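You operate a simulated robot arm through the tools that you are given. There is no shell and no other tool. Be economical: measure what you need, move in short steps, check, and stop when the job is done.

You run a simulated two-armed robot. Do the job below in one go: nothing can be reset, and whatever is moved stays where it is left.

Task
File each sachet in its own slot, holding the yellow box steady, then slide the box back.
Fine: the box ends between the wax tin and the nut press.
Where things are to end (x, y in the base frame): yellow box within 0.03 m of [0.67, 0.21].

It is judged by the outcome, as a careful person would: the job done as asked, and still so three seconds after it is handed in. It fails if anything else is knocked over, pushed out of place, dropped, spilled or broken.

Robot
Two 7-joint arms with two-finger parallel grippers on one trunk, on a base that drives. Base frame: it is fixed to the floor where the robot stands at the start and does not move with it; the origin is under the middle of the robot, x ahead of it, y to its left, z up; the surface under the hand at the start is at about z = 0.8. Lengths are in m, angles in degrees, forces in N, time in s.
The left shoulder is at the start at [0.06, 0.143, 0.936], the right one opposite. With the tool pointing down near the work surface each hand reaches from about 0.32 to 0.74 m from the robot's upright axis, wherever it stands, measured 20 degrees to its own side. Payload 1.57 kg a hand.
The tool frame of a hand sits at the grasp point between the pads (the TCP): z along the fingers, y along the line on which they close. The tips reach 0.03 m beyond it. Largest opening 0.11 m; finger width 0.024, thickness 0.012; the body of the gripper, 0.048 by 0.112 m, starts 0.078 m behind the TCP.
Orientation is told as [roll, pitch, yaw] about the base's x, y, z axes, in that order, counted from this pose: with the fingers straight down and closing along the base's y, the tool's x points along the base's -x, its y along +y and its z along -z.

Tools
- The arms move only by the tool servo_tool. It takes "left_commands", "right_commands" or both (then of equal length, played together; a hand with none holds still); each is a list of rows, each a list of 7 numbers: the shift along the base's x, y, z in m, then the turn, a rotation vector about the base's x, y, z in degrees, then the finger opening in m, from 0 to 0.11. In form: [[tx, ty, tz, wx, wy, wz, jaw], ...]. A call has 1 to 12 rows; each row shifts and turns the commanded pose from where the row before left it. Rows are played at 5 a second. More than 0.05 m and 8.6 degrees between two rows, or a gripper value outside its range, and nothing of the call is played. Where a pose cannot be reached the arm comes as near as it can. A force on the tool above 40 N (or 10 N above the force at the start of the call, whichever is more), or a blocked arm, ends the call early, and 0.2 s more pass. Each finger travels about 0.045 m/s and halts on what it meets, pressing with about 25 N; the grip force reading is that of the motor and also rises with nothing between the fingers. The clock runs only during rows and for 0.2 s after the last one: add rows that do not move to give the fingers time. It gives the time, the measured TCP pose, the force on the tool (base axes), the opening and the grip force at its end, in the units of the frame above (readings bear some noise), with the torque about the TCP (base axes, N m) and any sound that the robot's microphone picked up, and new pictures: "pictures" is both (left out), scene, wrist or none (wrist: the cameras of the hands that moved).
- Cameras (640 x 400 px; columns grow to the right, rows downward): "scene" is now at [0.0451, 0.0067, 1.5399]; the picture's right is [0.08, -1.00, 0.00], its down [-0.79, -0.06, -0.60] and it looks along [0.60, 0.05, -0.80] (base axes); focal length 277 px, centre (320, 200). "left" rides on the left gripper at [0.07, -0.016, -0.141] in its tool frame; the picture's right is [0.23, 0.97, 0.00], its down [-0.86, 0.20, -0.48] and it looks along [-0.47, 0.11, 0.88] (tool axes); focal length 222 px, centre (320, 200). "right" rides on the right gripper at [0.07, 0.016, -0.141] in its tool frame; the picture's right is [-0.23, 0.97, 0.00], its down [-0.86, -0.20, -0.48] and it looks along [-0.47, -0.11, 0.88] (tool axes); focal length 222 px, centre (320, 200).
- slide_trunk(by): slides the trunk up (or, below 0, down) by that many m; the arms and the scene camera ride with it, the base frame stays. It gives what a move gives, with no picture.
- drive_base(legs): drives the robot by 1 to 6 legs, each [ahead, left, turn to the left] in m, m and degrees, along the robot's own axes; the way and the turn of a leg run together, so that a leg with both is an arc; at most 1.5 m and 180 degrees a leg. The arms and the cameras ride along, it lands a little off, and it stops where it bumps. It gives what a move gives, and a new picture of the scene camera.
- aim_head(pan, tilt): turns the head with the scene camera to pan (to the left, within 86 degrees either way) and tilt (down, from -29 to 69), counted from straight ahead of the robot. It gives what a move gives, and a new picture of the scene camera.
- point_at(camera, pixels): for up to 12 pixels [column, row] of the newest picture of that camera ("zoom" is the newest enlarged one), the place [x, y, z] in the base frame of the surface seen there, good to about 0.002 m. The clock stands still meanwhile.
- enlarge(camera, box): a new picture of the part [left, top, right, bottom] of that camera's present view, enlarged. The clock stands still meanwhile.
- close_job(): hands the job in; it is judged then, once.

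Keep the steps short. Do not move on a guess: measure, check each grasp and each placing, and mend mistakes. In all there are 80 turns and 260 pictures (those below and enlarged ones count). Leave the grippers open and the arms clear of the work at the hand-in unless told otherwise, and finish with a single line.

The tools are called after ">>>" as name(argument=value, ...) on one line, values as JSON. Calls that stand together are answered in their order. servo_tool: Moves the arms, as the interface text tells. Its arguments: {"type":"object","properties":{"left_commands":{"type":"array","items":{"type":"array","items":{"type":"number"}}},"right_commands":{"type":"array","items":{"type":"array","items":{"type":"number"}}},"pictures":{"type":"string","enum":["both","scene","wrist","none"]}},"required":[]} The other tools are called the same way: slide_trunk (by) slides the trunk up or down; drive_base (legs) drives the base; aim_head (pan, tilt) turns the head that bears the scene camera; point_at (camera, pixels) gives the place of the surface under pixels of a picture; enlarge (camera, box) takes an enlarged picture of a part of a camera's view; close_job () hands the job in.

At the start:

```text
clock: 0.0
left_position: [0.3842, 0.2572, 1.1342]
left_tool_rot: [0.1, 0.0, 0.0]
left_wrist_force: [0.6, -0.4, -0.2]
left_wrist_torque: [-0.01, 0.04, -0.01]
left_width: 0.1101
left_grip_force: 0.1
right_position: [0.46, -0.0436, 1.0844]
right_tool_rot: [-0.1, 0.0, -0.1]
right_wrist_force: [-0.5, -0.4, 0.0]
right_wrist_torque: [0.0, 0.0, 0.05]
right_width: 0.1099
right_grip_force: 0.0
trunk travel left (down, up): [-0.535, 0.055]
robot x, y, heading: [0.0021, -0.0001, 0.1]
head pan, tilt: [4.5, 52.9]
```

scene: 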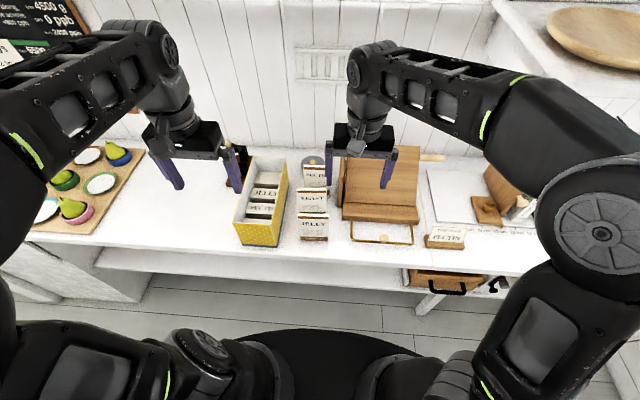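
right: 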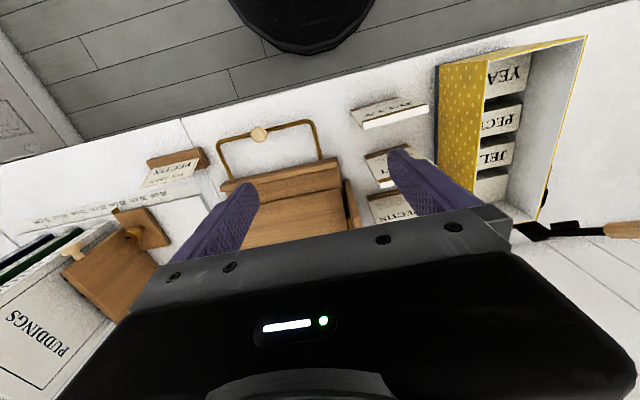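
left: 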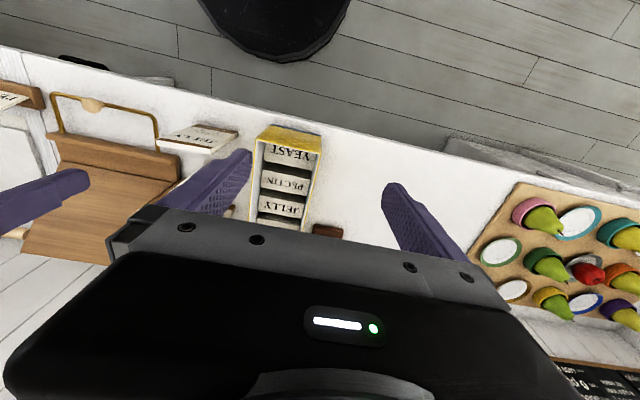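

I see the yellow box at around (262,205) with slots labelled, and three sachets near (313,200). First I take enlarged looks at both.

>>> enlarge(camera="scene", box=[220, 140, 350, 255])

>>> enlarge(camera="right", box=[330, 20, 610, 240])

>>> enlarge(camera="scene", box=[330, 130, 560, 270])

```text
3.48 times, centred on (285, 198) of scene
```

zoom: 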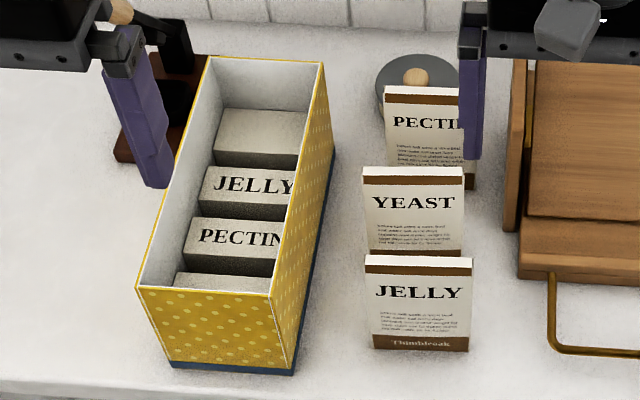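

```text
1.82 times, centred on (470, 130) of right
```

zoom: 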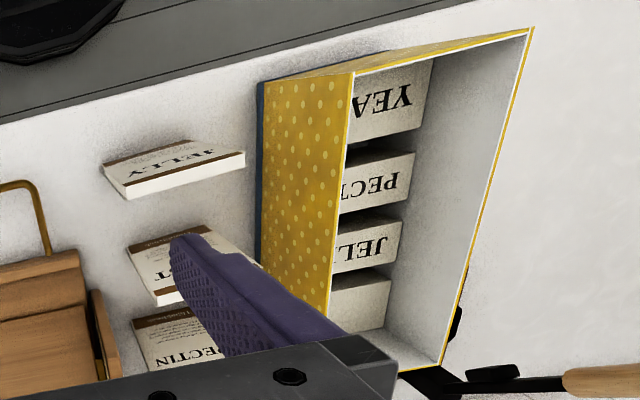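

```text
2.78 times, centred on (445, 200) of scene
```

zoom: 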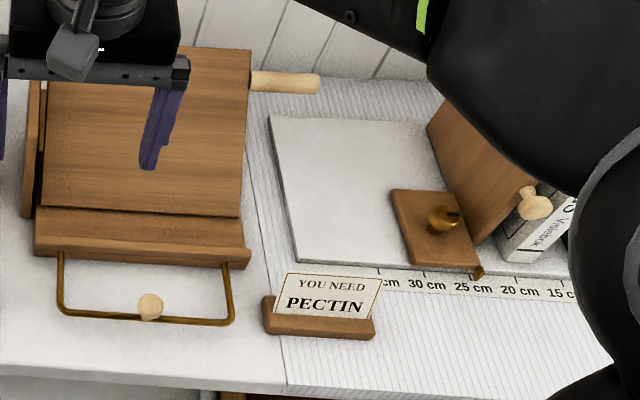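

Next I move both hands apart and clear, so I can measure the box and the objects behind it.

>>> servo_tool(left_commands=[[0, 0.04, 0, 0, 0, 0, 0.11], [0, 0.04, 0, 0, 0, 0, 0.11], [0, 0.04, 0, 0, 0, 0, 0.11]], right_commands=[[0, -0.045, 0, 0, 0, 0, 0.11], [0, -0.045, 0, 0, 0, 0, 0.11], [0, -0.045, 0, 0, 0, 0, 0.11]], pictures="both")

>>> enlarge(camera="scene", box=[220, 140, 350, 255])

```text
clock: 0.8
left_position: [0.3849, 0.3779, 1.1344]
left_tool_rot: [0.1, 0.1, 0.0]
left_wrist_force: [0.3, -0.2, -0.1]
left_wrist_torque: [0.05, 0.01, 0.0]
left_width: 0.1099
left_grip_force: 0.1
right_position: [0.4586, -0.1784, 1.0847]
right_tool_rot: [-0.1, 0.0, 0.0]
right_wrist_force: [-1.0, -0.6, 0.2]
right_wrist_torque: [0.05, -0.02, -0.03]
right_width: 0.11
right_grip_force: 0.1
trunk travel left (down, up): [-0.535, 0.055]
robot x, y, heading: [0.002, 0.0018, 0.1]
head pan, tilt: [4.5, 52.9]
```

scene: 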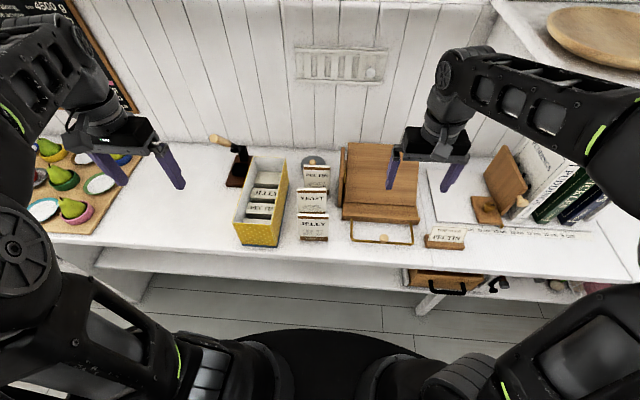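
right: 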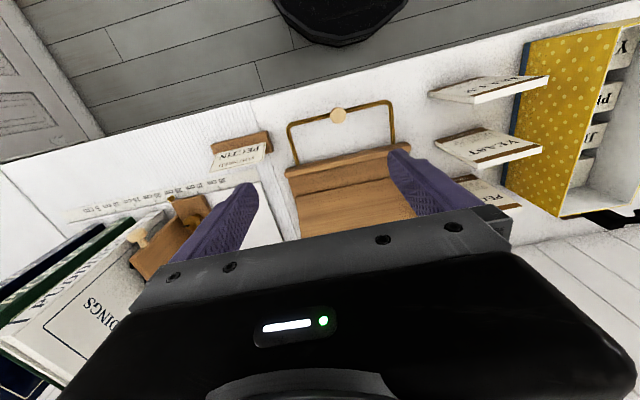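
left: 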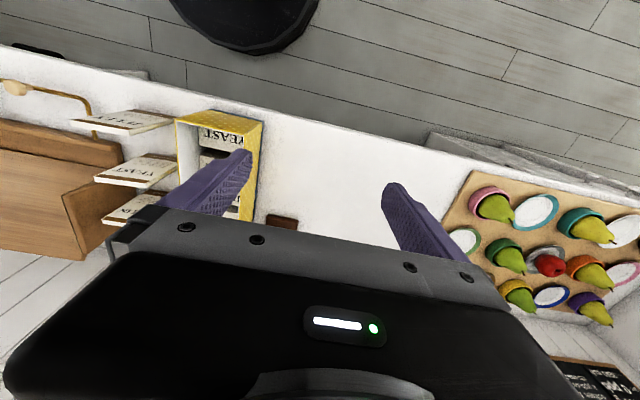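

```text
3.48 times, centred on (285, 198) of scene
```

zoom: 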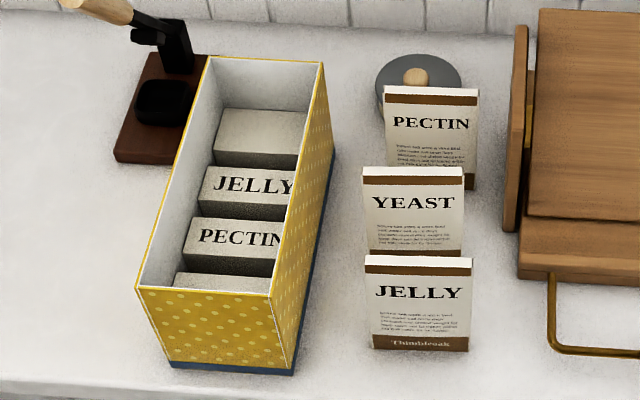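

Nut press left at (235,170), wax tin at (313,160). I measure the box rim corners and dividers on the enlarged picture, then sachets.

>>> point_at(camera="zoom", pixels=[[136, 289], [270, 294], [322, 63], [208, 57], [172, 366], [294, 374], [254, 125], [250, 150], [245, 190], [242, 210], [235, 235], [230, 262]])

>>> point_at(camera="zoom", pixels=[[367, 258], [472, 260], [373, 348], [467, 350], [363, 169], [463, 170], [385, 89], [479, 91], [390, 165], [476, 188], [222, 282], [238, 275]])

>>> point_at(camera="zoom", pixels=[[378, 85], [460, 82], [417, 60], [190, 70], [115, 160], [178, 160], [207, 60], [511, 230], [516, 30], [520, 275], [100, 350], [330, 220]])

```text
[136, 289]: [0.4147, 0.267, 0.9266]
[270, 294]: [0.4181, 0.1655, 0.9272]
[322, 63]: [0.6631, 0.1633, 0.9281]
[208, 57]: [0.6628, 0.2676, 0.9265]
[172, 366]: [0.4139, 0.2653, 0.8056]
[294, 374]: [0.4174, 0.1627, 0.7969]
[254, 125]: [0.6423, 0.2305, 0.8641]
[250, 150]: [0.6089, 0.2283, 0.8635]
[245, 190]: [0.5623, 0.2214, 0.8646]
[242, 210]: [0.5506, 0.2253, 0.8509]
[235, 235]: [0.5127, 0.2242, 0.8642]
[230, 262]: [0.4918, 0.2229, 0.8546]
```

```text
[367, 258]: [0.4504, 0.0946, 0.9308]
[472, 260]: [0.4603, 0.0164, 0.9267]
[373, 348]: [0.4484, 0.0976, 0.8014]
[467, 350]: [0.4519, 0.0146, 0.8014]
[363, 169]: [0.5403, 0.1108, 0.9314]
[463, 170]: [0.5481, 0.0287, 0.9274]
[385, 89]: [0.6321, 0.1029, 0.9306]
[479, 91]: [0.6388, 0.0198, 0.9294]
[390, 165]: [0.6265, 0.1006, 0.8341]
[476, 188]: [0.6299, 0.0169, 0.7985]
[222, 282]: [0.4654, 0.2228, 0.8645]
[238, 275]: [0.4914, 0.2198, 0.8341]
```

```text
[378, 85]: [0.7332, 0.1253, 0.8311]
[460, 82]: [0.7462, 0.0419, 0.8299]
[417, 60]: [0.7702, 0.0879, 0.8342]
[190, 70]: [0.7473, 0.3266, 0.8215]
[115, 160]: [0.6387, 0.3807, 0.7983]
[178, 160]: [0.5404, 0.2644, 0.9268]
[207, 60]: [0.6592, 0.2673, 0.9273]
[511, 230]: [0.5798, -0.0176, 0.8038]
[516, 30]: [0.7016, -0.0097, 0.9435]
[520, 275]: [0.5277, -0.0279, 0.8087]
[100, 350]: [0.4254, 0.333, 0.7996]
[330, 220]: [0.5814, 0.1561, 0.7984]
```

Box spans x 0.415–0.664, y 0.163–0.268, rim z 0.927; dividers' tops are flat at z 0.864. I put the left wrist camera over the box to see the slots from above.

>>> servo_tool(left_commands=[[0.0, -0.045, 0, 0, 0, 0, 0.11], [0.02, -0.045, 0.02, 0, 0, 0, 0.11], [0.02, -0.03, 0.03, 0, 0, 0, 0.11], [0, 0, 0, 0, 0, 0, 0.11]], pictures="wrist")

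>>> enlarge(camera="left", box=[200, 100, 360, 260])

```text
refused: row 2 steps farther than a row can; nothing moved
```

```text
2.50 times, centred on (280, 180) of left
```

zoom: 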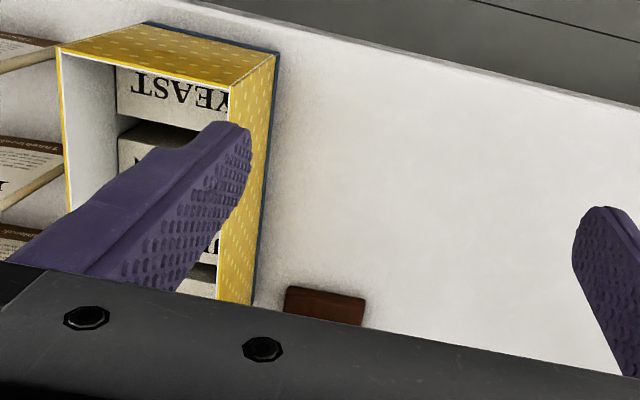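

The step was too long; I split it into smaller rows.

>>> servo_tool(left_commands=[[0.0, -0.045, 0, 0, 0, 0, 0.11], [0, -0.045, 0, 0, 0, 0, 0.11], [0, -0.045, 0, 0, 0, 0, 0.11], [0, -0.028, 0, 0, 0, 0, 0.11], [0, 0, 0, 0, 0, 0, 0.11]], pictures="wrist")

>>> enlarge(camera="left", box=[240, 100, 400, 200])

```text
clock: 2.0
left_position: [0.385, 0.2153, 1.133]
left_tool_rot: [0.1, 0.0, 0.1]
left_wrist_force: [1.0, 0.2, 0.6]
left_wrist_torque: [0.02, 0.01, -0.04]
left_width: 0.1102
left_grip_force: 0.1
right_position: [0.4591, -0.178, 1.0836]
right_tool_rot: [0.0, 0.1, 0.0]
right_wrist_force: [-0.2, 0.1, -0.2]
right_wrist_torque: [0.02, 0.03, -0.03]
right_width: 0.1097
right_grip_force: 0.0
trunk travel left (down, up): [-0.535, 0.055]
robot x, y, heading: [0.0011, 0.0005, -0.0]
head pan, tilt: [4.5, 52.9]
```

left: 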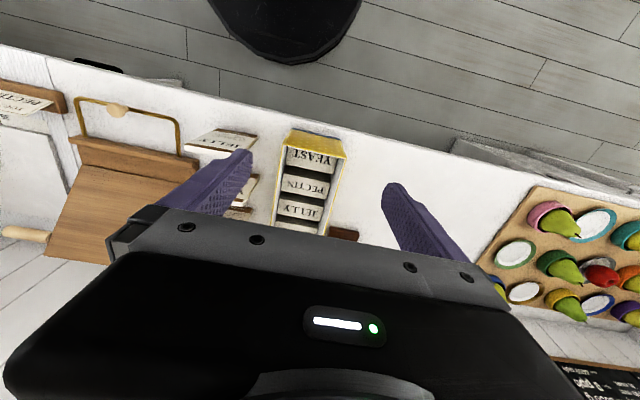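

```text
4.00 times, centred on (320, 150) of left
```

zoom: 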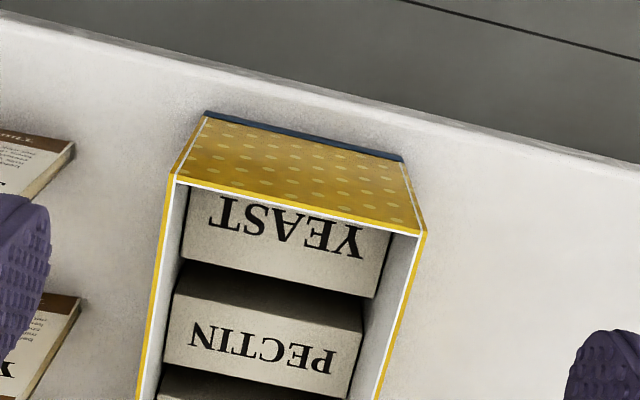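

Labels read YEAST, PECTIN, JELLY from the front. I measure the edges of each block.

>>> point_at(camera="zoom", pixels=[[185, 254], [280, 278], [374, 296], [176, 292], [270, 315], [360, 333], [255, 385], [255, 377], [200, 190], [395, 238], [177, 190], [418, 242]])

>>> enlarge(camera="left", box=[250, 150, 370, 240])

```text
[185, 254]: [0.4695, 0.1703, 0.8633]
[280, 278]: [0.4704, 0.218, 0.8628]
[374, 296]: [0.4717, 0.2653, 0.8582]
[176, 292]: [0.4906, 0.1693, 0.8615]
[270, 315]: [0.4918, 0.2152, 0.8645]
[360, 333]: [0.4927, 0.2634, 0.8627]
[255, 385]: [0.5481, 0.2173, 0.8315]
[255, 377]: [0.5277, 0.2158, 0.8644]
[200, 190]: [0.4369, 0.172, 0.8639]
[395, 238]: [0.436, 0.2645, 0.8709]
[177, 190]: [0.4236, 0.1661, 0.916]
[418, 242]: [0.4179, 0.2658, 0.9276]
```

```text
4.44 times, centred on (310, 195) of left
```

zoom: 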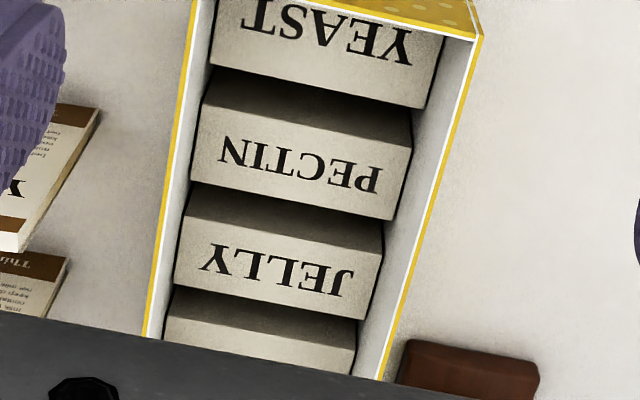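

Slots of 22 mm lie right behind each label (YEAST x≈0.470–0.492). I measure the remaining slot edges and the sachets' tops.

>>> point_at(camera="zoom", pixels=[[300, 198], [280, 219], [270, 227], [270, 300], [262, 312], [262, 338], [200, 186], [385, 222], [388, 218], [150, 320], [395, 320], [420, 345]])

>>> enlarge(camera="right", box=[420, 50, 560, 220])

```text
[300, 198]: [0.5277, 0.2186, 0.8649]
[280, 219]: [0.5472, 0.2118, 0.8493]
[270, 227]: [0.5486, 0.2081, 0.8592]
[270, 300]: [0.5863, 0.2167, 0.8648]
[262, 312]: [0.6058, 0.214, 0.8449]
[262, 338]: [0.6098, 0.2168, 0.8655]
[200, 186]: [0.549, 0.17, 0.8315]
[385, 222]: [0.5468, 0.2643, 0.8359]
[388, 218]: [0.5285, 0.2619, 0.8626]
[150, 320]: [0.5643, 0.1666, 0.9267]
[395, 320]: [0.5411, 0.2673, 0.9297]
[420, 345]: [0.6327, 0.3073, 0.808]
```

```text
2.35 times, centred on (490, 135) of right
```

zoom: 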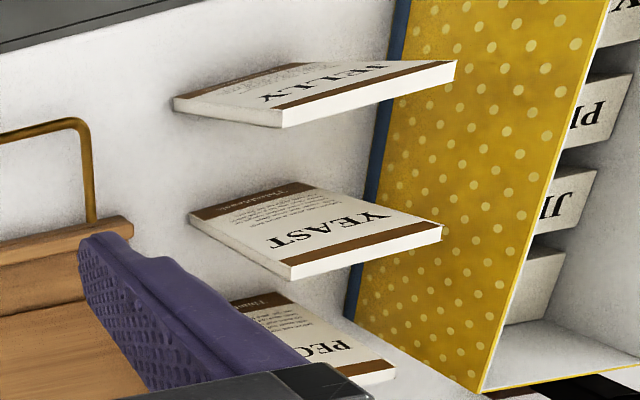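

Slot centres x ≈ 0.4805, 0.5395, 0.599. Now the sachets' top faces.

>>> point_at(camera="zoom", pixels=[[284, 113], [285, 124], [452, 64], [453, 78], [370, 86], [370, 96], [292, 268], [293, 278], [440, 228], [440, 238], [365, 250], [365, 260]])

>>> enlarge(camera="scene", box=[290, 150, 340, 250])

```text
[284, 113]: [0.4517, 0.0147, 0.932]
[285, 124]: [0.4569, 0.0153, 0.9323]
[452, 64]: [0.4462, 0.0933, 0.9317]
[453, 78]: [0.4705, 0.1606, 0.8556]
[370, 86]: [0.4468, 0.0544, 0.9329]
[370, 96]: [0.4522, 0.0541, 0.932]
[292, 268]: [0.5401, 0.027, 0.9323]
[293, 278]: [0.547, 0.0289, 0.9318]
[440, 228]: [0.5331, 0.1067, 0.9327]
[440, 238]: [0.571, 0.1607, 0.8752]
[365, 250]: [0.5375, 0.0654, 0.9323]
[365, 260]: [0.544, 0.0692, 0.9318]
```

```text
4.00 times, centred on (315, 200) of scene
```

zoom: 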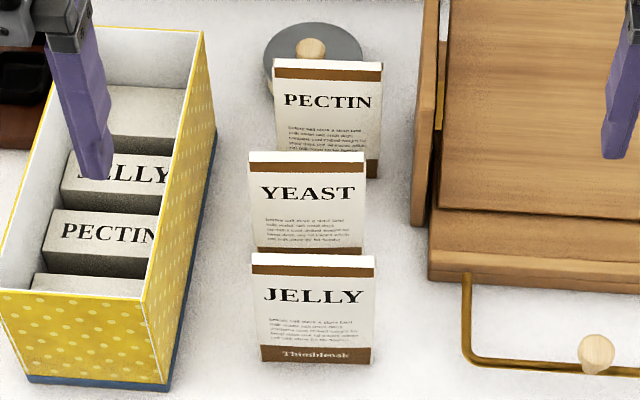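

>>> point_at(camera="zoom", pixels=[[254, 255], [255, 263], [372, 258], [372, 266], [312, 256], [312, 265], [306, 153], [306, 162], [252, 153], [362, 163], [275, 60], [380, 70]])

>>> point_at(camera="zoom", pixels=[[330, 62], [330, 70], [278, 68], [380, 64], [366, 152], [254, 160], [318, 362], [312, 240], [330, 150], [262, 360], [370, 372], [378, 175]])

```text
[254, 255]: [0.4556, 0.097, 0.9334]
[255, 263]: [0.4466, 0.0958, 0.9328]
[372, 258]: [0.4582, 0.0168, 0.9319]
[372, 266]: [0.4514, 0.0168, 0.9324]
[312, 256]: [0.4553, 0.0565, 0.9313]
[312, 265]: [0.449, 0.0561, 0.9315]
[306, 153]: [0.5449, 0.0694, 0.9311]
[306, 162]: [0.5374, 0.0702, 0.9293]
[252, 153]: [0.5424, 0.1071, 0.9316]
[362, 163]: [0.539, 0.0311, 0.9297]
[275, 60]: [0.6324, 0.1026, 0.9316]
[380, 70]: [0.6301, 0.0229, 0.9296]
```

```text
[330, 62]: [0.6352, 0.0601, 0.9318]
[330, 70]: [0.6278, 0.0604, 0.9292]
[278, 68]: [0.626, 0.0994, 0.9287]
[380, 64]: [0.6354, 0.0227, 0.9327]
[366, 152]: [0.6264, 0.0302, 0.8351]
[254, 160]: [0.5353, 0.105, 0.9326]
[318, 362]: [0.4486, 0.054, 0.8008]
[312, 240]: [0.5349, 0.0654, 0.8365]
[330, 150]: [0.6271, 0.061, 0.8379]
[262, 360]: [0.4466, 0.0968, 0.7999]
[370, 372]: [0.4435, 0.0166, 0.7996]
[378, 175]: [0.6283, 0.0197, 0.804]
```

All sachets are ~0.08 wide, ~0.01 thick, top z 0.932, yawed ~3.5°. Plan: left hand tilted 45° grips the box across its front end (leaning away from the slots), right hand files. I tilt the left hand first, staying above and in front.

>>> servo_tool(left_commands=[[0, 0, -0.02, 0, -7.5, 0, 0.11], [0, 0, -0.02, 0, -7.5, 0, 0.11], [0, 0, -0.03, 0, -7.5, 0, 0.11], [-0.005, 0, -0.03, 0, -7.5, 0, 0.11], [-0.005, 0, -0.03, 0, -7.5, 0, 0.11], [-0.005, 0, -0.03, 0, -7.5, 0, 0.11], [0, 0, 0, 0, 0, 0, 0.11], [0, 0, 0, 0, 0, 0, 0.11]], pictures="both")

```text
clock: 3.8
left_position: [0.4611, 0.2234, 1.0251]
left_tool_rot: [0.1, -44.9, 0.0]
left_wrist_force: [-0.3, -0.1, -0.2]
left_wrist_torque: [-0.01, -0.01, -0.02]
left_width: 0.1099
left_grip_force: 0.0
left hand out of reach, approached as far as the arm can: row 5, 6
right_position: [0.4583, -0.1776, 1.0832]
right_tool_rot: [0.1, 0.0, 0.0]
right_wrist_force: [-0.2, 0.6, -0.5]
right_wrist_torque: [-0.01, 0.02, 0.0]
right_width: 0.11
right_grip_force: 0.2
trunk travel left (down, up): [-0.535, 0.055]
robot x, y, heading: [0.002, -0.0006, 0.0]
head pan, tilt: [4.5, 52.9]
```

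scene: 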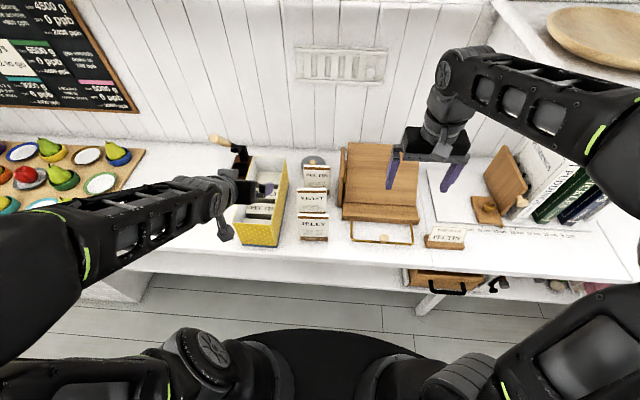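
left: 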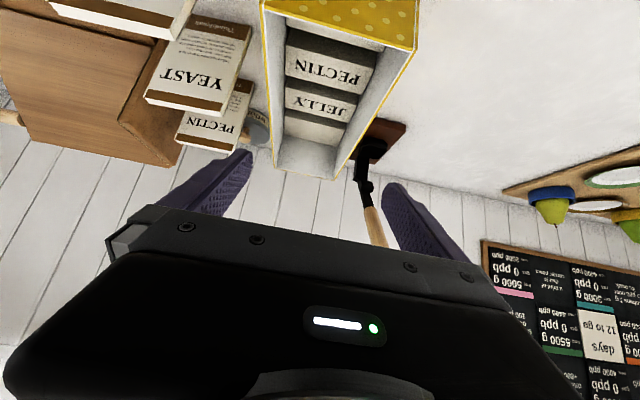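

The left hand can't fold that close to the body, and it is better placed for the filing reach. I swap roles: right hand will hold the box, left hand will file. Left retreats upright to its side; right tilts and moves over to the box's front at safe height.

>>> servo_tool(left_commands=[[0, 0.04, 0.02, 0, 7.5, 0, 0.11], [0, 0.04, 0.02, 0, 7.5, 0, 0.11], [0, 0.04, 0.02, 0, 7.5, 0, 0.11], [0, 0.04, 0.02, 0, 7.5, 0, 0.11], [0, 0.04, 0.02, 0, 7.5, 0, 0.11], [0, 0.0, 0.0, 0, 7.5, 0, 0.11], [0, 0, 0, 0, 0, 0, 0.11]], right_commands=[[0, 0.02, 0, 0, -7.5, 0, 0.11], [0, 0.03, 0, 0, -7.5, 0, 0.11], [-0.01, 0.04, 0, 0, -7.5, 0, 0.11], [-0.01, 0.04, 0, 0, -7.5, 0, 0.11], [-0.01, 0.04, 0, 0, -7.5, 0, 0.11], [-0.01, 0.04, 0, 0, -7.5, 0, 0.11], [-0.01, 0.045, 0, 0, 0, 0, 0.11]], pictures="both")

```text
clock: 5.4
left_position: [0.4581, 0.4257, 1.1244]
left_tool_rot: [0.0, -3.7, -0.1]
left_wrist_force: [-0.4, 0.2, 0.2]
left_wrist_torque: [-0.09, 0.02, 0.02]
left_width: 0.1101
left_grip_force: 0.1
left hand out of reach, approached as far as the arm can: row 6
right_position: [0.4072, 0.078, 1.0844]
right_tool_rot: [0.0, -45.1, 0.3]
right_wrist_force: [0.1, 0.8, 0.2]
right_wrist_torque: [-0.05, -0.01, -0.03]
right_width: 0.11
right_grip_force: 0.1
trunk travel left (down, up): [-0.535, 0.055]
robot x, y, heading: [0.0019, -0.0006, 0.1]
head pan, tilt: [4.5, 52.9]
```

scene: 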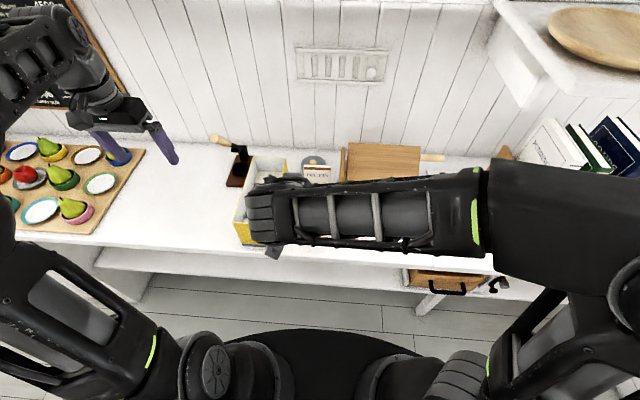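
right: 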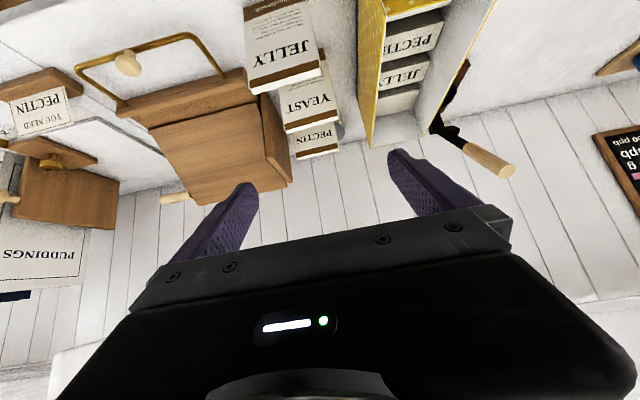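
left: 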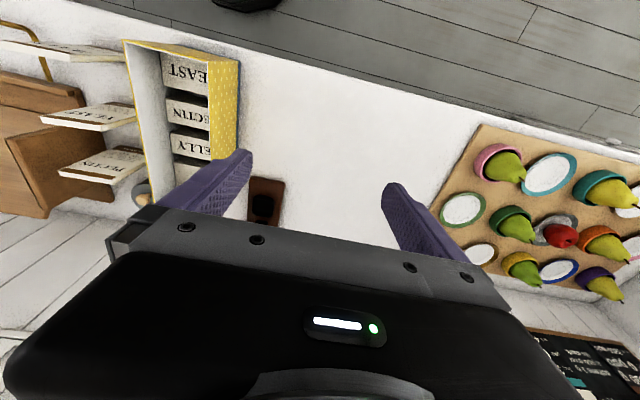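

Right hand tilts fine. It moves on to y 0.2155 at this height, then down in front of the box; left stays. (45° pose, tips short of the box front at x 0.415.)

>>> servo_tool(right_commands=[[-0.01, 0.046, 0, 0, 0, -0.2, 0.11], [-0.01, 0.046, 0, 0, 0, 0, 0.11], [-0.01, 0.0455, 0, 0, 0, 0, 0.11], [0, 0, -0.045, 0, 0, 0, 0.11], [0, 0, -0.045, 0, 0, 0, 0.11], [0, 0, -0.02, 0, 0, 0, 0.11], [0, 0, 0, 0, 0, 0, 0.11]], pictures="both")

```text
clock: 7.0
left_position: [0.4588, 0.4238, 1.1247]
left_tool_rot: [0.0, -3.8, 0.1]
left_wrist_force: [-0.4, -1.0, 0.3]
left_wrist_torque: [-0.01, 0.02, -0.03]
left_width: 0.1101
left_grip_force: 0.1
right_position: [0.3781, 0.2133, 0.9746]
right_tool_rot: [0.0, -45.0, -0.1]
right_wrist_force: [0.0, -0.2, -0.3]
right_wrist_torque: [0.0, -0.02, 0.03]
right_width: 0.11
right_grip_force: 0.1
trunk travel left (down, up): [-0.535, 0.055]
robot x, y, heading: [-0.0018, 0.0027, 0.2]
head pan, tilt: [4.5, 52.9]
```

scene: 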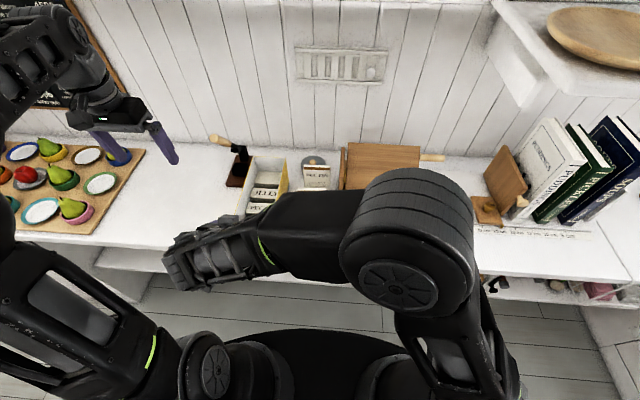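
right: 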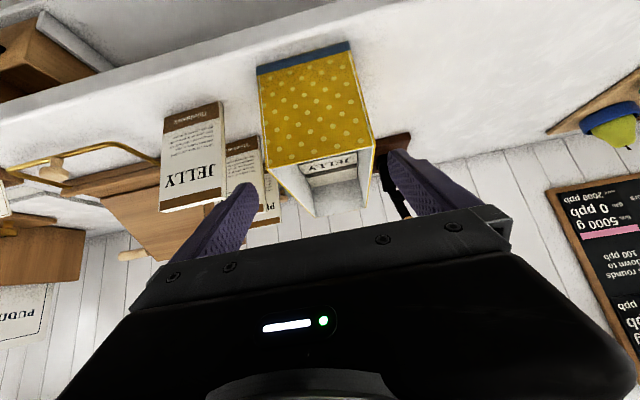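

The right elbow rose into view; I check where it is, since the left arm must pass.

>>> point_at(camera="scene", pixels=[[415, 190], [360, 200], [300, 200], [270, 250], [210, 260], [350, 260], [410, 250], [440, 350]])

>>> point_at(camera="right", pixels=[[265, 162], [374, 138], [260, 80], [352, 45], [272, 130], [364, 105], [315, 110]])

```text
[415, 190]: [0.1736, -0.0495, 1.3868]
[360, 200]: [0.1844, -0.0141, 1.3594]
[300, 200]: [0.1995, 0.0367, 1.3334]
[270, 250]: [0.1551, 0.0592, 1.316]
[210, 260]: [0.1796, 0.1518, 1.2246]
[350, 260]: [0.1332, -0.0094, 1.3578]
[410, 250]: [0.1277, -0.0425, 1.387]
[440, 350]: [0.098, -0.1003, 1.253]
```

```text
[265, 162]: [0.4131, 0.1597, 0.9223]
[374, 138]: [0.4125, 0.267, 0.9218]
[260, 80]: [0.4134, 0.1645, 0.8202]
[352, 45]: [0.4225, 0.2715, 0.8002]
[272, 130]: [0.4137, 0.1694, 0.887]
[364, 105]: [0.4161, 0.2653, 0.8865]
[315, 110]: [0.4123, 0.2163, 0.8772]
```

The right elbow would crowd the left arm's path. Better: left hand upright pinching the box's left wall (inner finger over a label block), right hand filing, with the base moved ~0.10 m left so the right hand reaches well. First the right hand goes back the way it came.

>>> servo_tool(right_commands=[[0, 0, 0.045, 0, 0, 0, 0.11], [0, 0, 0.045, 0, 0, 0, 0.11], [0, 0, 0.03, 0, 0, 0, 0.11], [0.01, -0.046, 0, 0, 0, 0, 0.11], [0.01, -0.046, 0, 0, 0, 0, 0.11], [0.01, -0.046, 0, 0, 7.5, 0, 0.11], [0.01, -0.046, 0, 0, 7.5, 0, 0.11], [0.01, -0.046, 0, 0, 7.5, 0, 0.11], [0.01, -0.046, 0, 0, 7.5, 0, 0.11], [0.01, -0.046, 0, 0, 7.5, 0, 0.11], [0, 0, 0, 0, 7.5, 0, 0.11], [0, 0, 0, 0, 0, 0, 0.11]], left_commands=[[0, 0, 0, 0, 3.8, 0, 0.11], [0, 0, 0, 0, 0, 0, 0.11], [0, 0, 0, 0, 0, 0, 0.11], [0, 0, 0, 0, 0, 0, 0.11], [0, 0, 0, 0, 0, 0, 0.11], [0, 0, 0, 0, 0, 0, 0.11], [0, 0, 0, 0, 0, 0, 0.11], [0, 0, 0, 0, 0, 0, 0.11], [0, 0, 0, 0, 0, 0, 0.11], [0, 0, 0, 0, 0, 0, 0.11], [0, 0, 0, 0, 0, 0, 0.11], [0, 0, 0, 0, 0, 0, 0.11]], pictures="scene")

```text
clock: 9.6
left_position: [0.4577, 0.4243, 1.1244]
left_tool_rot: [0.1, -3.8, 0.1]
left_wrist_force: [-0.5, 0.4, 0.6]
left_wrist_torque: [0.02, -0.02, -0.04]
left_width: 0.1098
left_grip_force: 0.1
left hand out of reach, approached as far as the arm can: row 1
right_position: [0.449, -0.1082, 1.095]
right_tool_rot: [0.0, 0.1, -0.1]
right_wrist_force: [-0.3, -0.8, -0.1]
right_wrist_torque: [0.03, 0.06, 0.0]
right_width: 0.1098
right_grip_force: 0.0
trunk travel left (down, up): [-0.535, 0.055]
robot x, y, heading: [-0.0016, 0.0018, 0.2]
head pan, tilt: [4.5, 52.9]
```

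scene: 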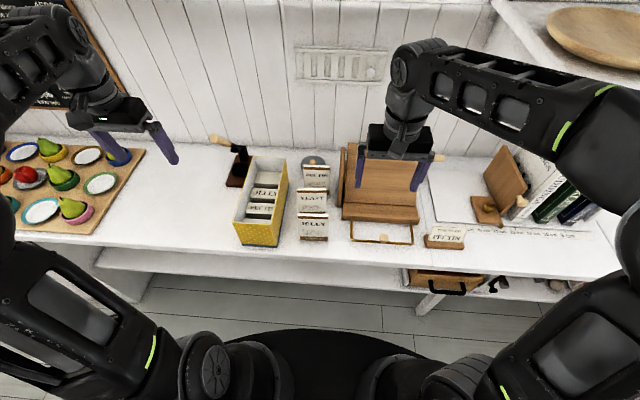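

Both hands are high and clear. I drive 0.10 m to the left.

>>> drive_base(legs=[[0, 0.1, 0]])

```text
clock: 10.8
left_position: [0.4575, 0.5258, 1.1237]
left_tool_rot: [0.0, -3.8, 0.0]
left_wrist_force: [0.9, 0.4, 0.1]
left_wrist_torque: [-0.06, 0.02, 0.01]
left_width: 0.1102
left_grip_force: 0.1
right_position: [0.449, -0.0039, 1.0938]
right_tool_rot: [-0.3, 0.1, 0.0]
right_wrist_force: [-0.5, 0.0, 0.8]
right_wrist_torque: [0.0, 0.01, 0.0]
right_width: 0.11
right_grip_force: 0.1
trunk travel left (down, up): [-0.535, 0.055]
robot x, y, heading: [-0.001, 0.1028, 0.2]
head pan, tilt: [4.5, 52.9]
```

scene: 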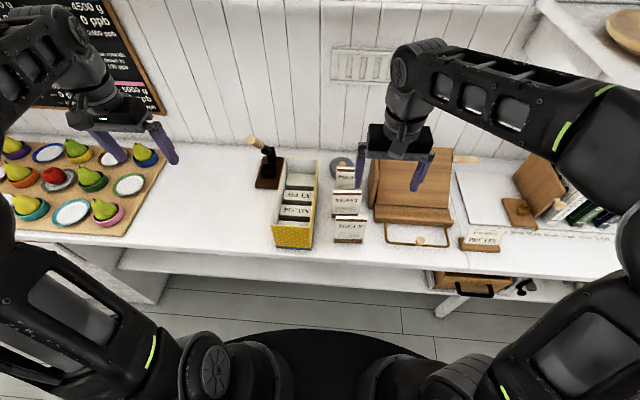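

Now the left hand goes over the box's left wall at x≈0.445 (jaw 0.06), while the right hand yaws +90° in place.

>>> servo_tool(left_commands=[[0, -0.043, 0, 0, 0, 0, 0.11], [0, -0.043, 0, 0, 0, 0, 0.08], [0, -0.043, 0, 0, 0, 0, 0.06], [0, -0.043, 0, 0, 0, 0, 0.06], [0, -0.043, 0, 0, 0, 0, 0.06], [0, -0.043, 0, 0, 0, 0, 0.06], [-0.0125, 0, -0.04, 0, 3.8, 0, 0.06], [0, 0, -0.04, 0, 0, 0, 0.06], [0, 0, -0.04, 0, 0, 0, 0.06], [0, 0, 0, 0, 0, 0, 0.06], [0, 0, 0, 0, 0, 0, 0.06]], right_commands=[[0, 0, 0, 0, 0, 8.2, 0.11], [0, 0, 0, 0, 0, 8.2, 0.11], [0, 0, 0, 0, 0, 8.2, 0.11], [0, 0, 0, 0, 0, 8.2, 0.11], [0, 0, 0, 0, 0, 8.2, 0.11], [0, 0, 0, 0, 0, 8.2, 0.11], [0, 0, 0, 0, 0, 8.2, 0.11], [0, 0, 0, 0, 0, 8.2, 0.11], [0, 0, 0, 0, 0, 8.2, 0.11], [0, 0, 0, 0, 0, 8.2, 0.11], [0, 0, 0, 0, 0, 8, 0.11]], pictures="both")

```text
clock: 13.2
left_position: [0.444, 0.2668, 1.0043]
left_tool_rot: [0.1, 0.1, 0.0]
left_wrist_force: [-1.0, -0.2, 0.1]
left_wrist_torque: [-0.01, -0.01, -0.01]
left_width: 0.0599
left_grip_force: 0.0
right_position: [0.4499, -0.0057, 1.0938]
right_tool_rot: [-0.1, 0.0, 90.1]
right_wrist_force: [-0.3, 0.0, 0.3]
right_wrist_torque: [0.02, 0.01, 0.01]
right_width: 0.1101
right_grip_force: 0.1
trunk travel left (down, up): [-0.535, 0.055]
robot x, y, heading: [0.0005, 0.0992, -0.0]
head pan, tilt: [4.5, 52.9]
```

scene: 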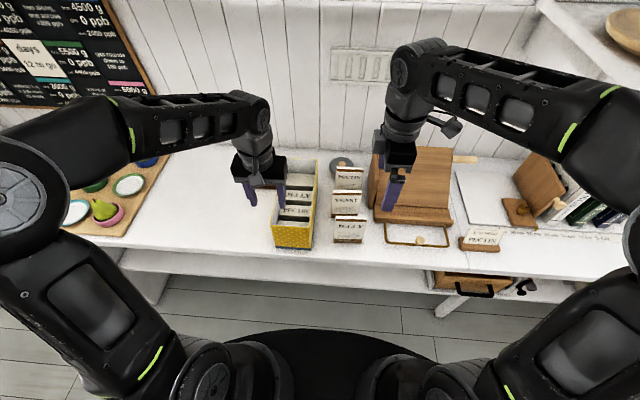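
right: 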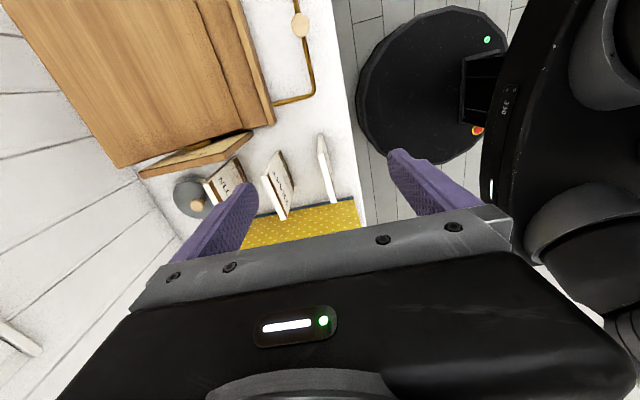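
left: 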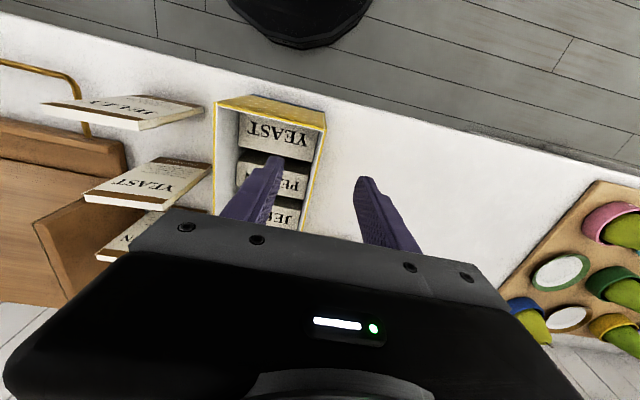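

Fingers straddle the left wall at x 0.444. I lower to z 0.905 (tips 0.875, above the block tops at 0.864) and close onto the wall.

>>> servo_tool(left_commands=[[0, 0, -0.04, 0, 0, 0, 0.06], [0, 0, -0.04, 0, 0, 0, 0.06], [0, 0, -0.019, 0, 0, 0, 0.06], [0, -0.001, 0, 0, 0, 0, 0.03], [0, 0, 0, 0, 0, 0, 0.02], [0, 0, 0, 0, 0, 0, 0.01]], pictures="both")

>>> enlarge(camera="scene", box=[230, 130, 390, 260])

```text
clock: 14.6
left_position: [0.4447, 0.2651, 0.9055]
left_tool_rot: [0.1, 0.0, 0.0]
left_wrist_force: [-0.2, -0.3, 0.7]
left_wrist_torque: [0.03, 0.0, -0.02]
left_width: 0.0099
left_grip_force: 0.2
right_position: [0.4497, -0.0057, 1.0939]
right_tool_rot: [-0.2, 0.0, 90.0]
right_wrist_force: [0.4, -0.5, -0.5]
right_wrist_torque: [0.0, 0.02, -0.01]
right_width: 0.1098
right_grip_force: 0.1
trunk travel left (down, up): [-0.535, 0.055]
robot x, y, heading: [-0.0007, 0.0996, 0.2]
head pan, tilt: [4.5, 52.9]
```

scene: 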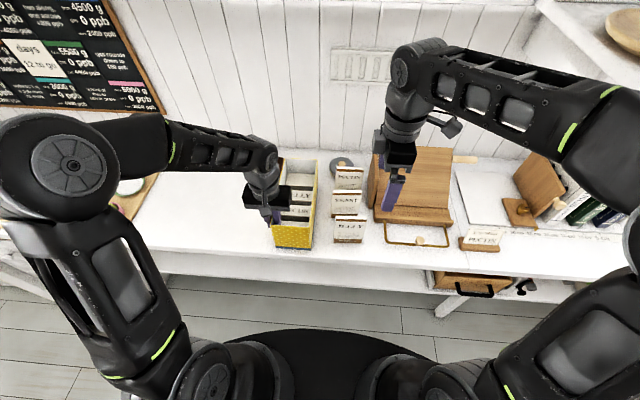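
left: 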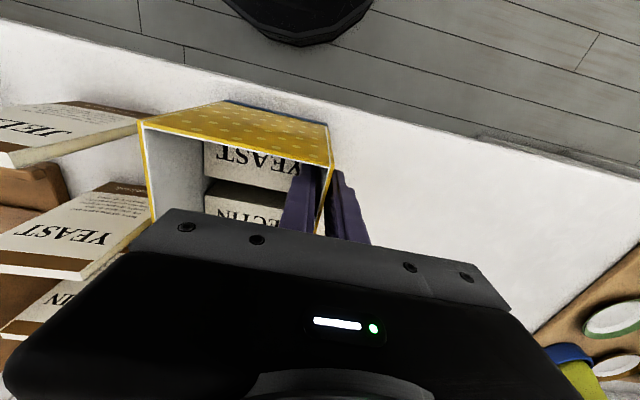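

```text
3.08 times, centred on (310, 195) of scene
```

zoom: 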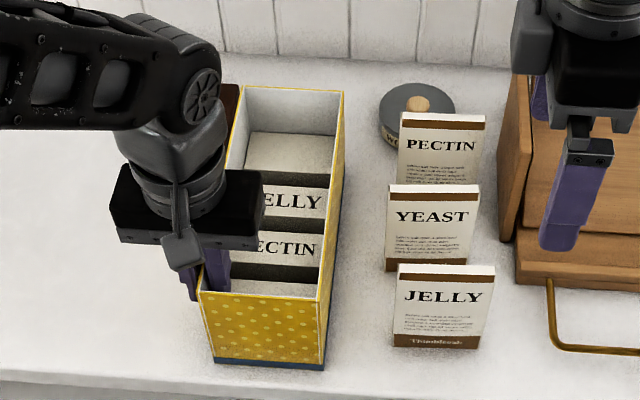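

The wall is between the fingers (1 cm gap). I close the left grip fully; the right hand goes above the JELLY sachet (0.4535, 0.056), yaw 93.5°, jaw 0.06.

>>> servo_tool(left_commands=[[0, 0, 0, 0, 0, 0, 0.004], [0, 0, 0, 0, 0, 0, 0.0], [0, 0, 0, 0, 0, 0, 0.0], [0, 0, 0, 0, 0, 0, 0.0], [0, 0, 0, 0, 0, 0, 0.0]], right_commands=[[0.004, 0.031, 0, 0, 0, 3.5, 0.09], [0, 0.031, 0, 0, 0, 0, 0.06], [0, 0, -0.04, 0, 0, 0, 0.06], [0, 0, -0.03, 0, 0, 0, 0.06], [0, 0, 0, 0, 0, 0, 0.06]], pictures="both")

>>> enlarge(camera="right", box=[180, 120, 480, 270])

```text
clock: 15.8
left_position: [0.4447, 0.2657, 0.9067]
left_tool_rot: [0.0, 0.1, -0.1]
left_wrist_force: [0.0, 0.5, 2.1]
left_wrist_torque: [-0.24, 0.17, -0.09]
left_width: 0.0036
left_grip_force: 24.6
right_position: [0.4545, 0.0549, 1.0247]
right_tool_rot: [0.0, -0.1, 93.3]
right_wrist_force: [-0.6, 0.1, 0.3]
right_wrist_torque: [0.0, 0.0, 0.01]
right_width: 0.0603
right_grip_force: 0.0
trunk travel left (down, up): [-0.535, 0.055]
robot x, y, heading: [0.0034, 0.1039, 0.1]
head pan, tilt: [4.5, 52.9]
```

scene: 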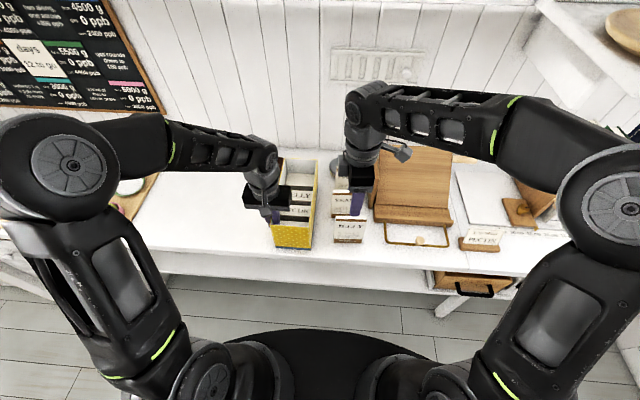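
right: 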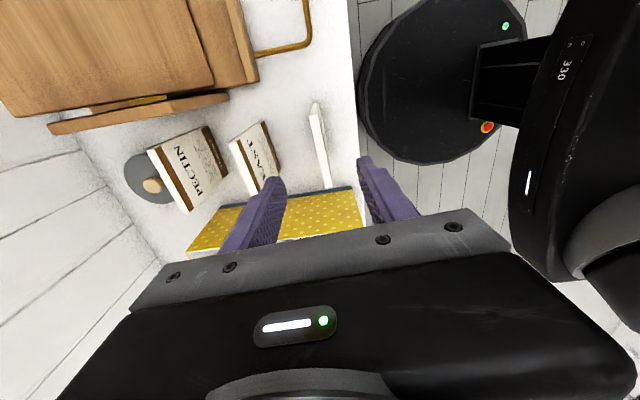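
left: 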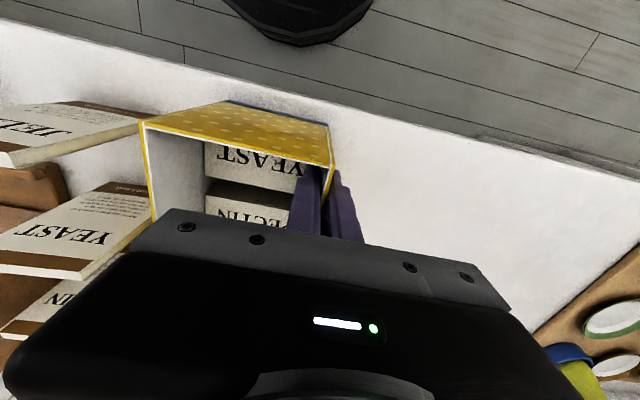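

```text
2.13 times, centred on (330, 195) of right
```

zoom: 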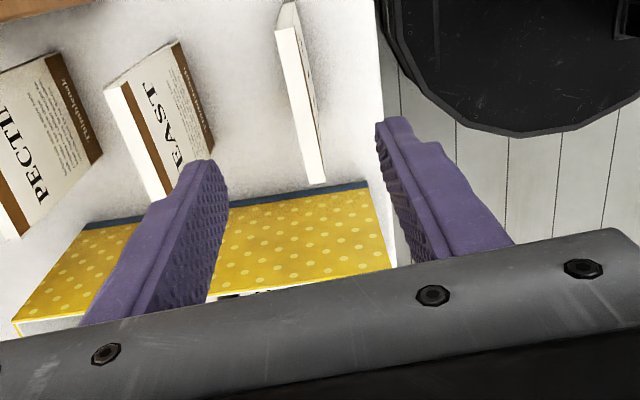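

Left grip firm (24.6 N on 3.6 mm wall). I verify the JELLY sachet's top position from this closer view.

>>> point_at(camera="zoom", pixels=[[282, 30], [292, 30], [297, 100], [305, 100], [310, 180], [320, 180], [125, 90], [170, 195]])

```text
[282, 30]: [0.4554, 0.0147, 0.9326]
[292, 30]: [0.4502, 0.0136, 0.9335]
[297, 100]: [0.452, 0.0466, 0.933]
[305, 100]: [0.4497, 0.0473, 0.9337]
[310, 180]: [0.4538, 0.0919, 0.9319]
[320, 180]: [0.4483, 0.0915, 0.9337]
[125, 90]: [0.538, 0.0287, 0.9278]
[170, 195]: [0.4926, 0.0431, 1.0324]
```

Sachet top centre ≈ (0.4525, 0.055). I descend to z 0.915 and close.

>>> servo_tool(right_commands=[[-0.002, 0, -0.04, 0, 0, 0, 0.06], [0, 0, -0.04, 0, 0, 0, 0.06], [0, 0, -0.03, 0, 0, 0, 0.05], [0, 0, 0, 0, 0, 0, 0.03], [0, 0, 0, 0, 0, 0, 0.015], [0, 0, 0, 0, 0, 0, 0.0], [0, 0, 0, 0, 0, 0, 0.0], [0, 0, 0, 0, 0, 0, 0.0]], pictures="wrist")

```text
clock: 17.6
left_position: [0.4449, 0.2669, 0.9051]
left_tool_rot: [0.1, 0.0, -0.1]
left_wrist_force: [0.4, 0.8, 3.3]
left_wrist_torque: [-0.22, 0.09, 0.04]
left_width: 0.0039
left_grip_force: 24.8
right_position: [0.4517, 0.0552, 0.9135]
right_tool_rot: [-0.1, -0.1, 93.5]
right_wrist_force: [-0.1, -0.1, -0.6]
right_wrist_torque: [0.0, 0.0, 0.01]
right_width: 0.0124
right_grip_force: 25.8
trunk travel left (down, up): [-0.535, 0.055]
robot x, y, heading: [-0.0027, 0.102, 0.0]
head pan, tilt: [4.5, 52.9]
```

right: 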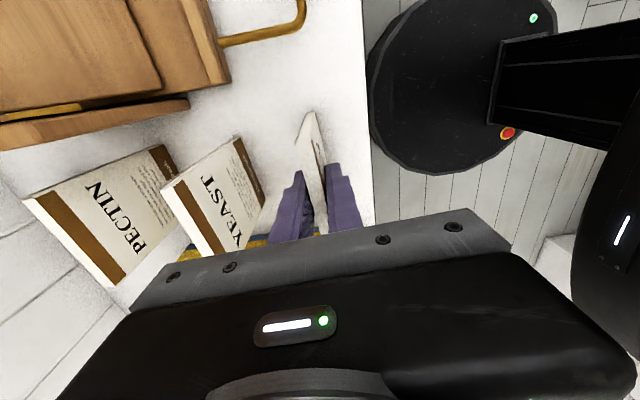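

JELLY is held (12.4 mm, 25.8 N). I lift it 0.155 m straight up, then move in x to 0.599.

>>> servo_tool(right_commands=[[0, 0, 0.03, 0, 0, 0, 0.0], [0, 0, 0.042, 0, 0, 0, 0.0], [0, 0, 0.042, 0, 0, 0, 0.0], [0, 0, 0.042, 0, 0, 0, 0.0], [0.037, 0, 0, 0, 0, -3.5, 0.0], [0.037, 0, 0, 0, 0, 0, 0.0], [0.037, 0, 0, 0, 0, 0, 0.0], [0.036, 0, 0, 0, 0, 0, 0.0], [0, 0.04, 0, 0, 0, 0, 0.0], [0, 0.04, 0, 0, 0, 0, 0.0], [0, 0, 0, 0, 0, 0, 0.0]], pictures="both")

```text
clock: 19.9
left_position: [0.4445, 0.2657, 0.9059]
left_tool_rot: [0.1, -0.1, 0.1]
left_wrist_force: [0.2, 1.4, 3.8]
left_wrist_torque: [-0.27, 0.23, 0.04]
left_width: 0.0038
left_grip_force: 24.8
right_position: [0.5629, 0.0657, 1.0708]
right_tool_rot: [-0.1, 0.0, 90.0]
right_wrist_force: [-0.5, 0.0, 0.1]
right_wrist_torque: [0.02, 0.03, 0.0]
right_width: 0.0123
right_grip_force: 25.1
right hand out of reach, approached as far as the arm can: row 8, 9, 10
trunk travel left (down, up): [-0.535, 0.055]
robot x, y, heading: [0.0012, 0.1009, -0.1]
head pan, tilt: [4.5, 52.9]
```

scene: 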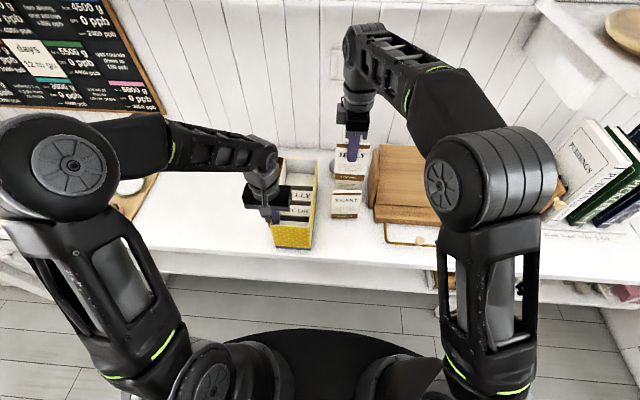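
right: 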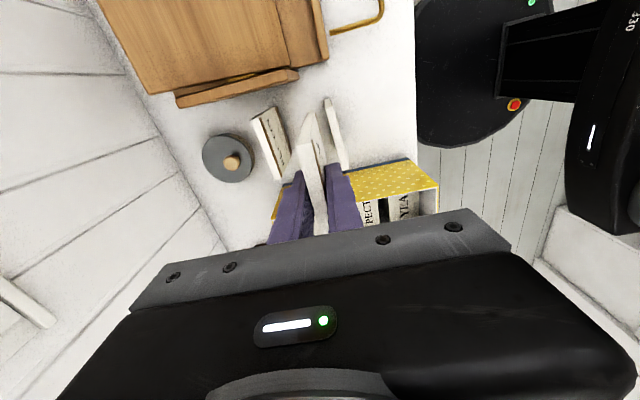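

Right arm's reach ends at x≈0.563 at this height. I'll need the base a little closer and the trunk up; that requires the left hand to release first. I check room in front of the base.

>>> point_at(camera="scene", pixels=[[310, 331], [270, 338], [380, 345], [300, 262], [300, 280], [320, 300], [200, 255], [150, 290], [300, 249]])

>>> servo_tool(left_commands=[[0, 0, 0, 0, 0, 0, 0.03], [0, 0, 0, 0, 0, 0, 0.06], [0, 0, 0, 0, 0, 0, 0.06], [0, 0, 0.04, 0, 0, 0, 0.06], [0, 0, 0.04, 0, 0, 0, 0.06], [0, 0, 0.04, 0, 0, 0, 0.06]], pictures="none")

```text
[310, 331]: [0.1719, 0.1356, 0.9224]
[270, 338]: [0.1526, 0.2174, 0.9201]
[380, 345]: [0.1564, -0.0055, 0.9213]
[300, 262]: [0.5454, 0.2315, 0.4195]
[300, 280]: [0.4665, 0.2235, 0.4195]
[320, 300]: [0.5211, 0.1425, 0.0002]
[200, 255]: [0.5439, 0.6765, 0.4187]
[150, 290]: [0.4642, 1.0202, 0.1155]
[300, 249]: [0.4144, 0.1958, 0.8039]
```

```text
clock: 21.4
left_position: [0.4452, 0.2666, 1.0277]
left_tool_rot: [0.1, 0.1, 0.0]
left_wrist_force: [-0.9, -0.2, 0.8]
left_wrist_torque: [0.01, -0.02, 0.0]
left_width: 0.0602
left_grip_force: 0.1
right_position: [0.562, 0.0667, 1.0706]
right_tool_rot: [-0.2, 0.0, 89.9]
right_wrist_force: [-0.6, 0.3, -0.5]
right_wrist_torque: [-0.01, -0.03, 0.0]
right_width: 0.0122
right_grip_force: 24.8
trunk travel left (down, up): [-0.535, 0.055]
robot x, y, heading: [-0.0029, 0.0987, 0.1]
head pan, tilt: [4.5, 52.9]
```

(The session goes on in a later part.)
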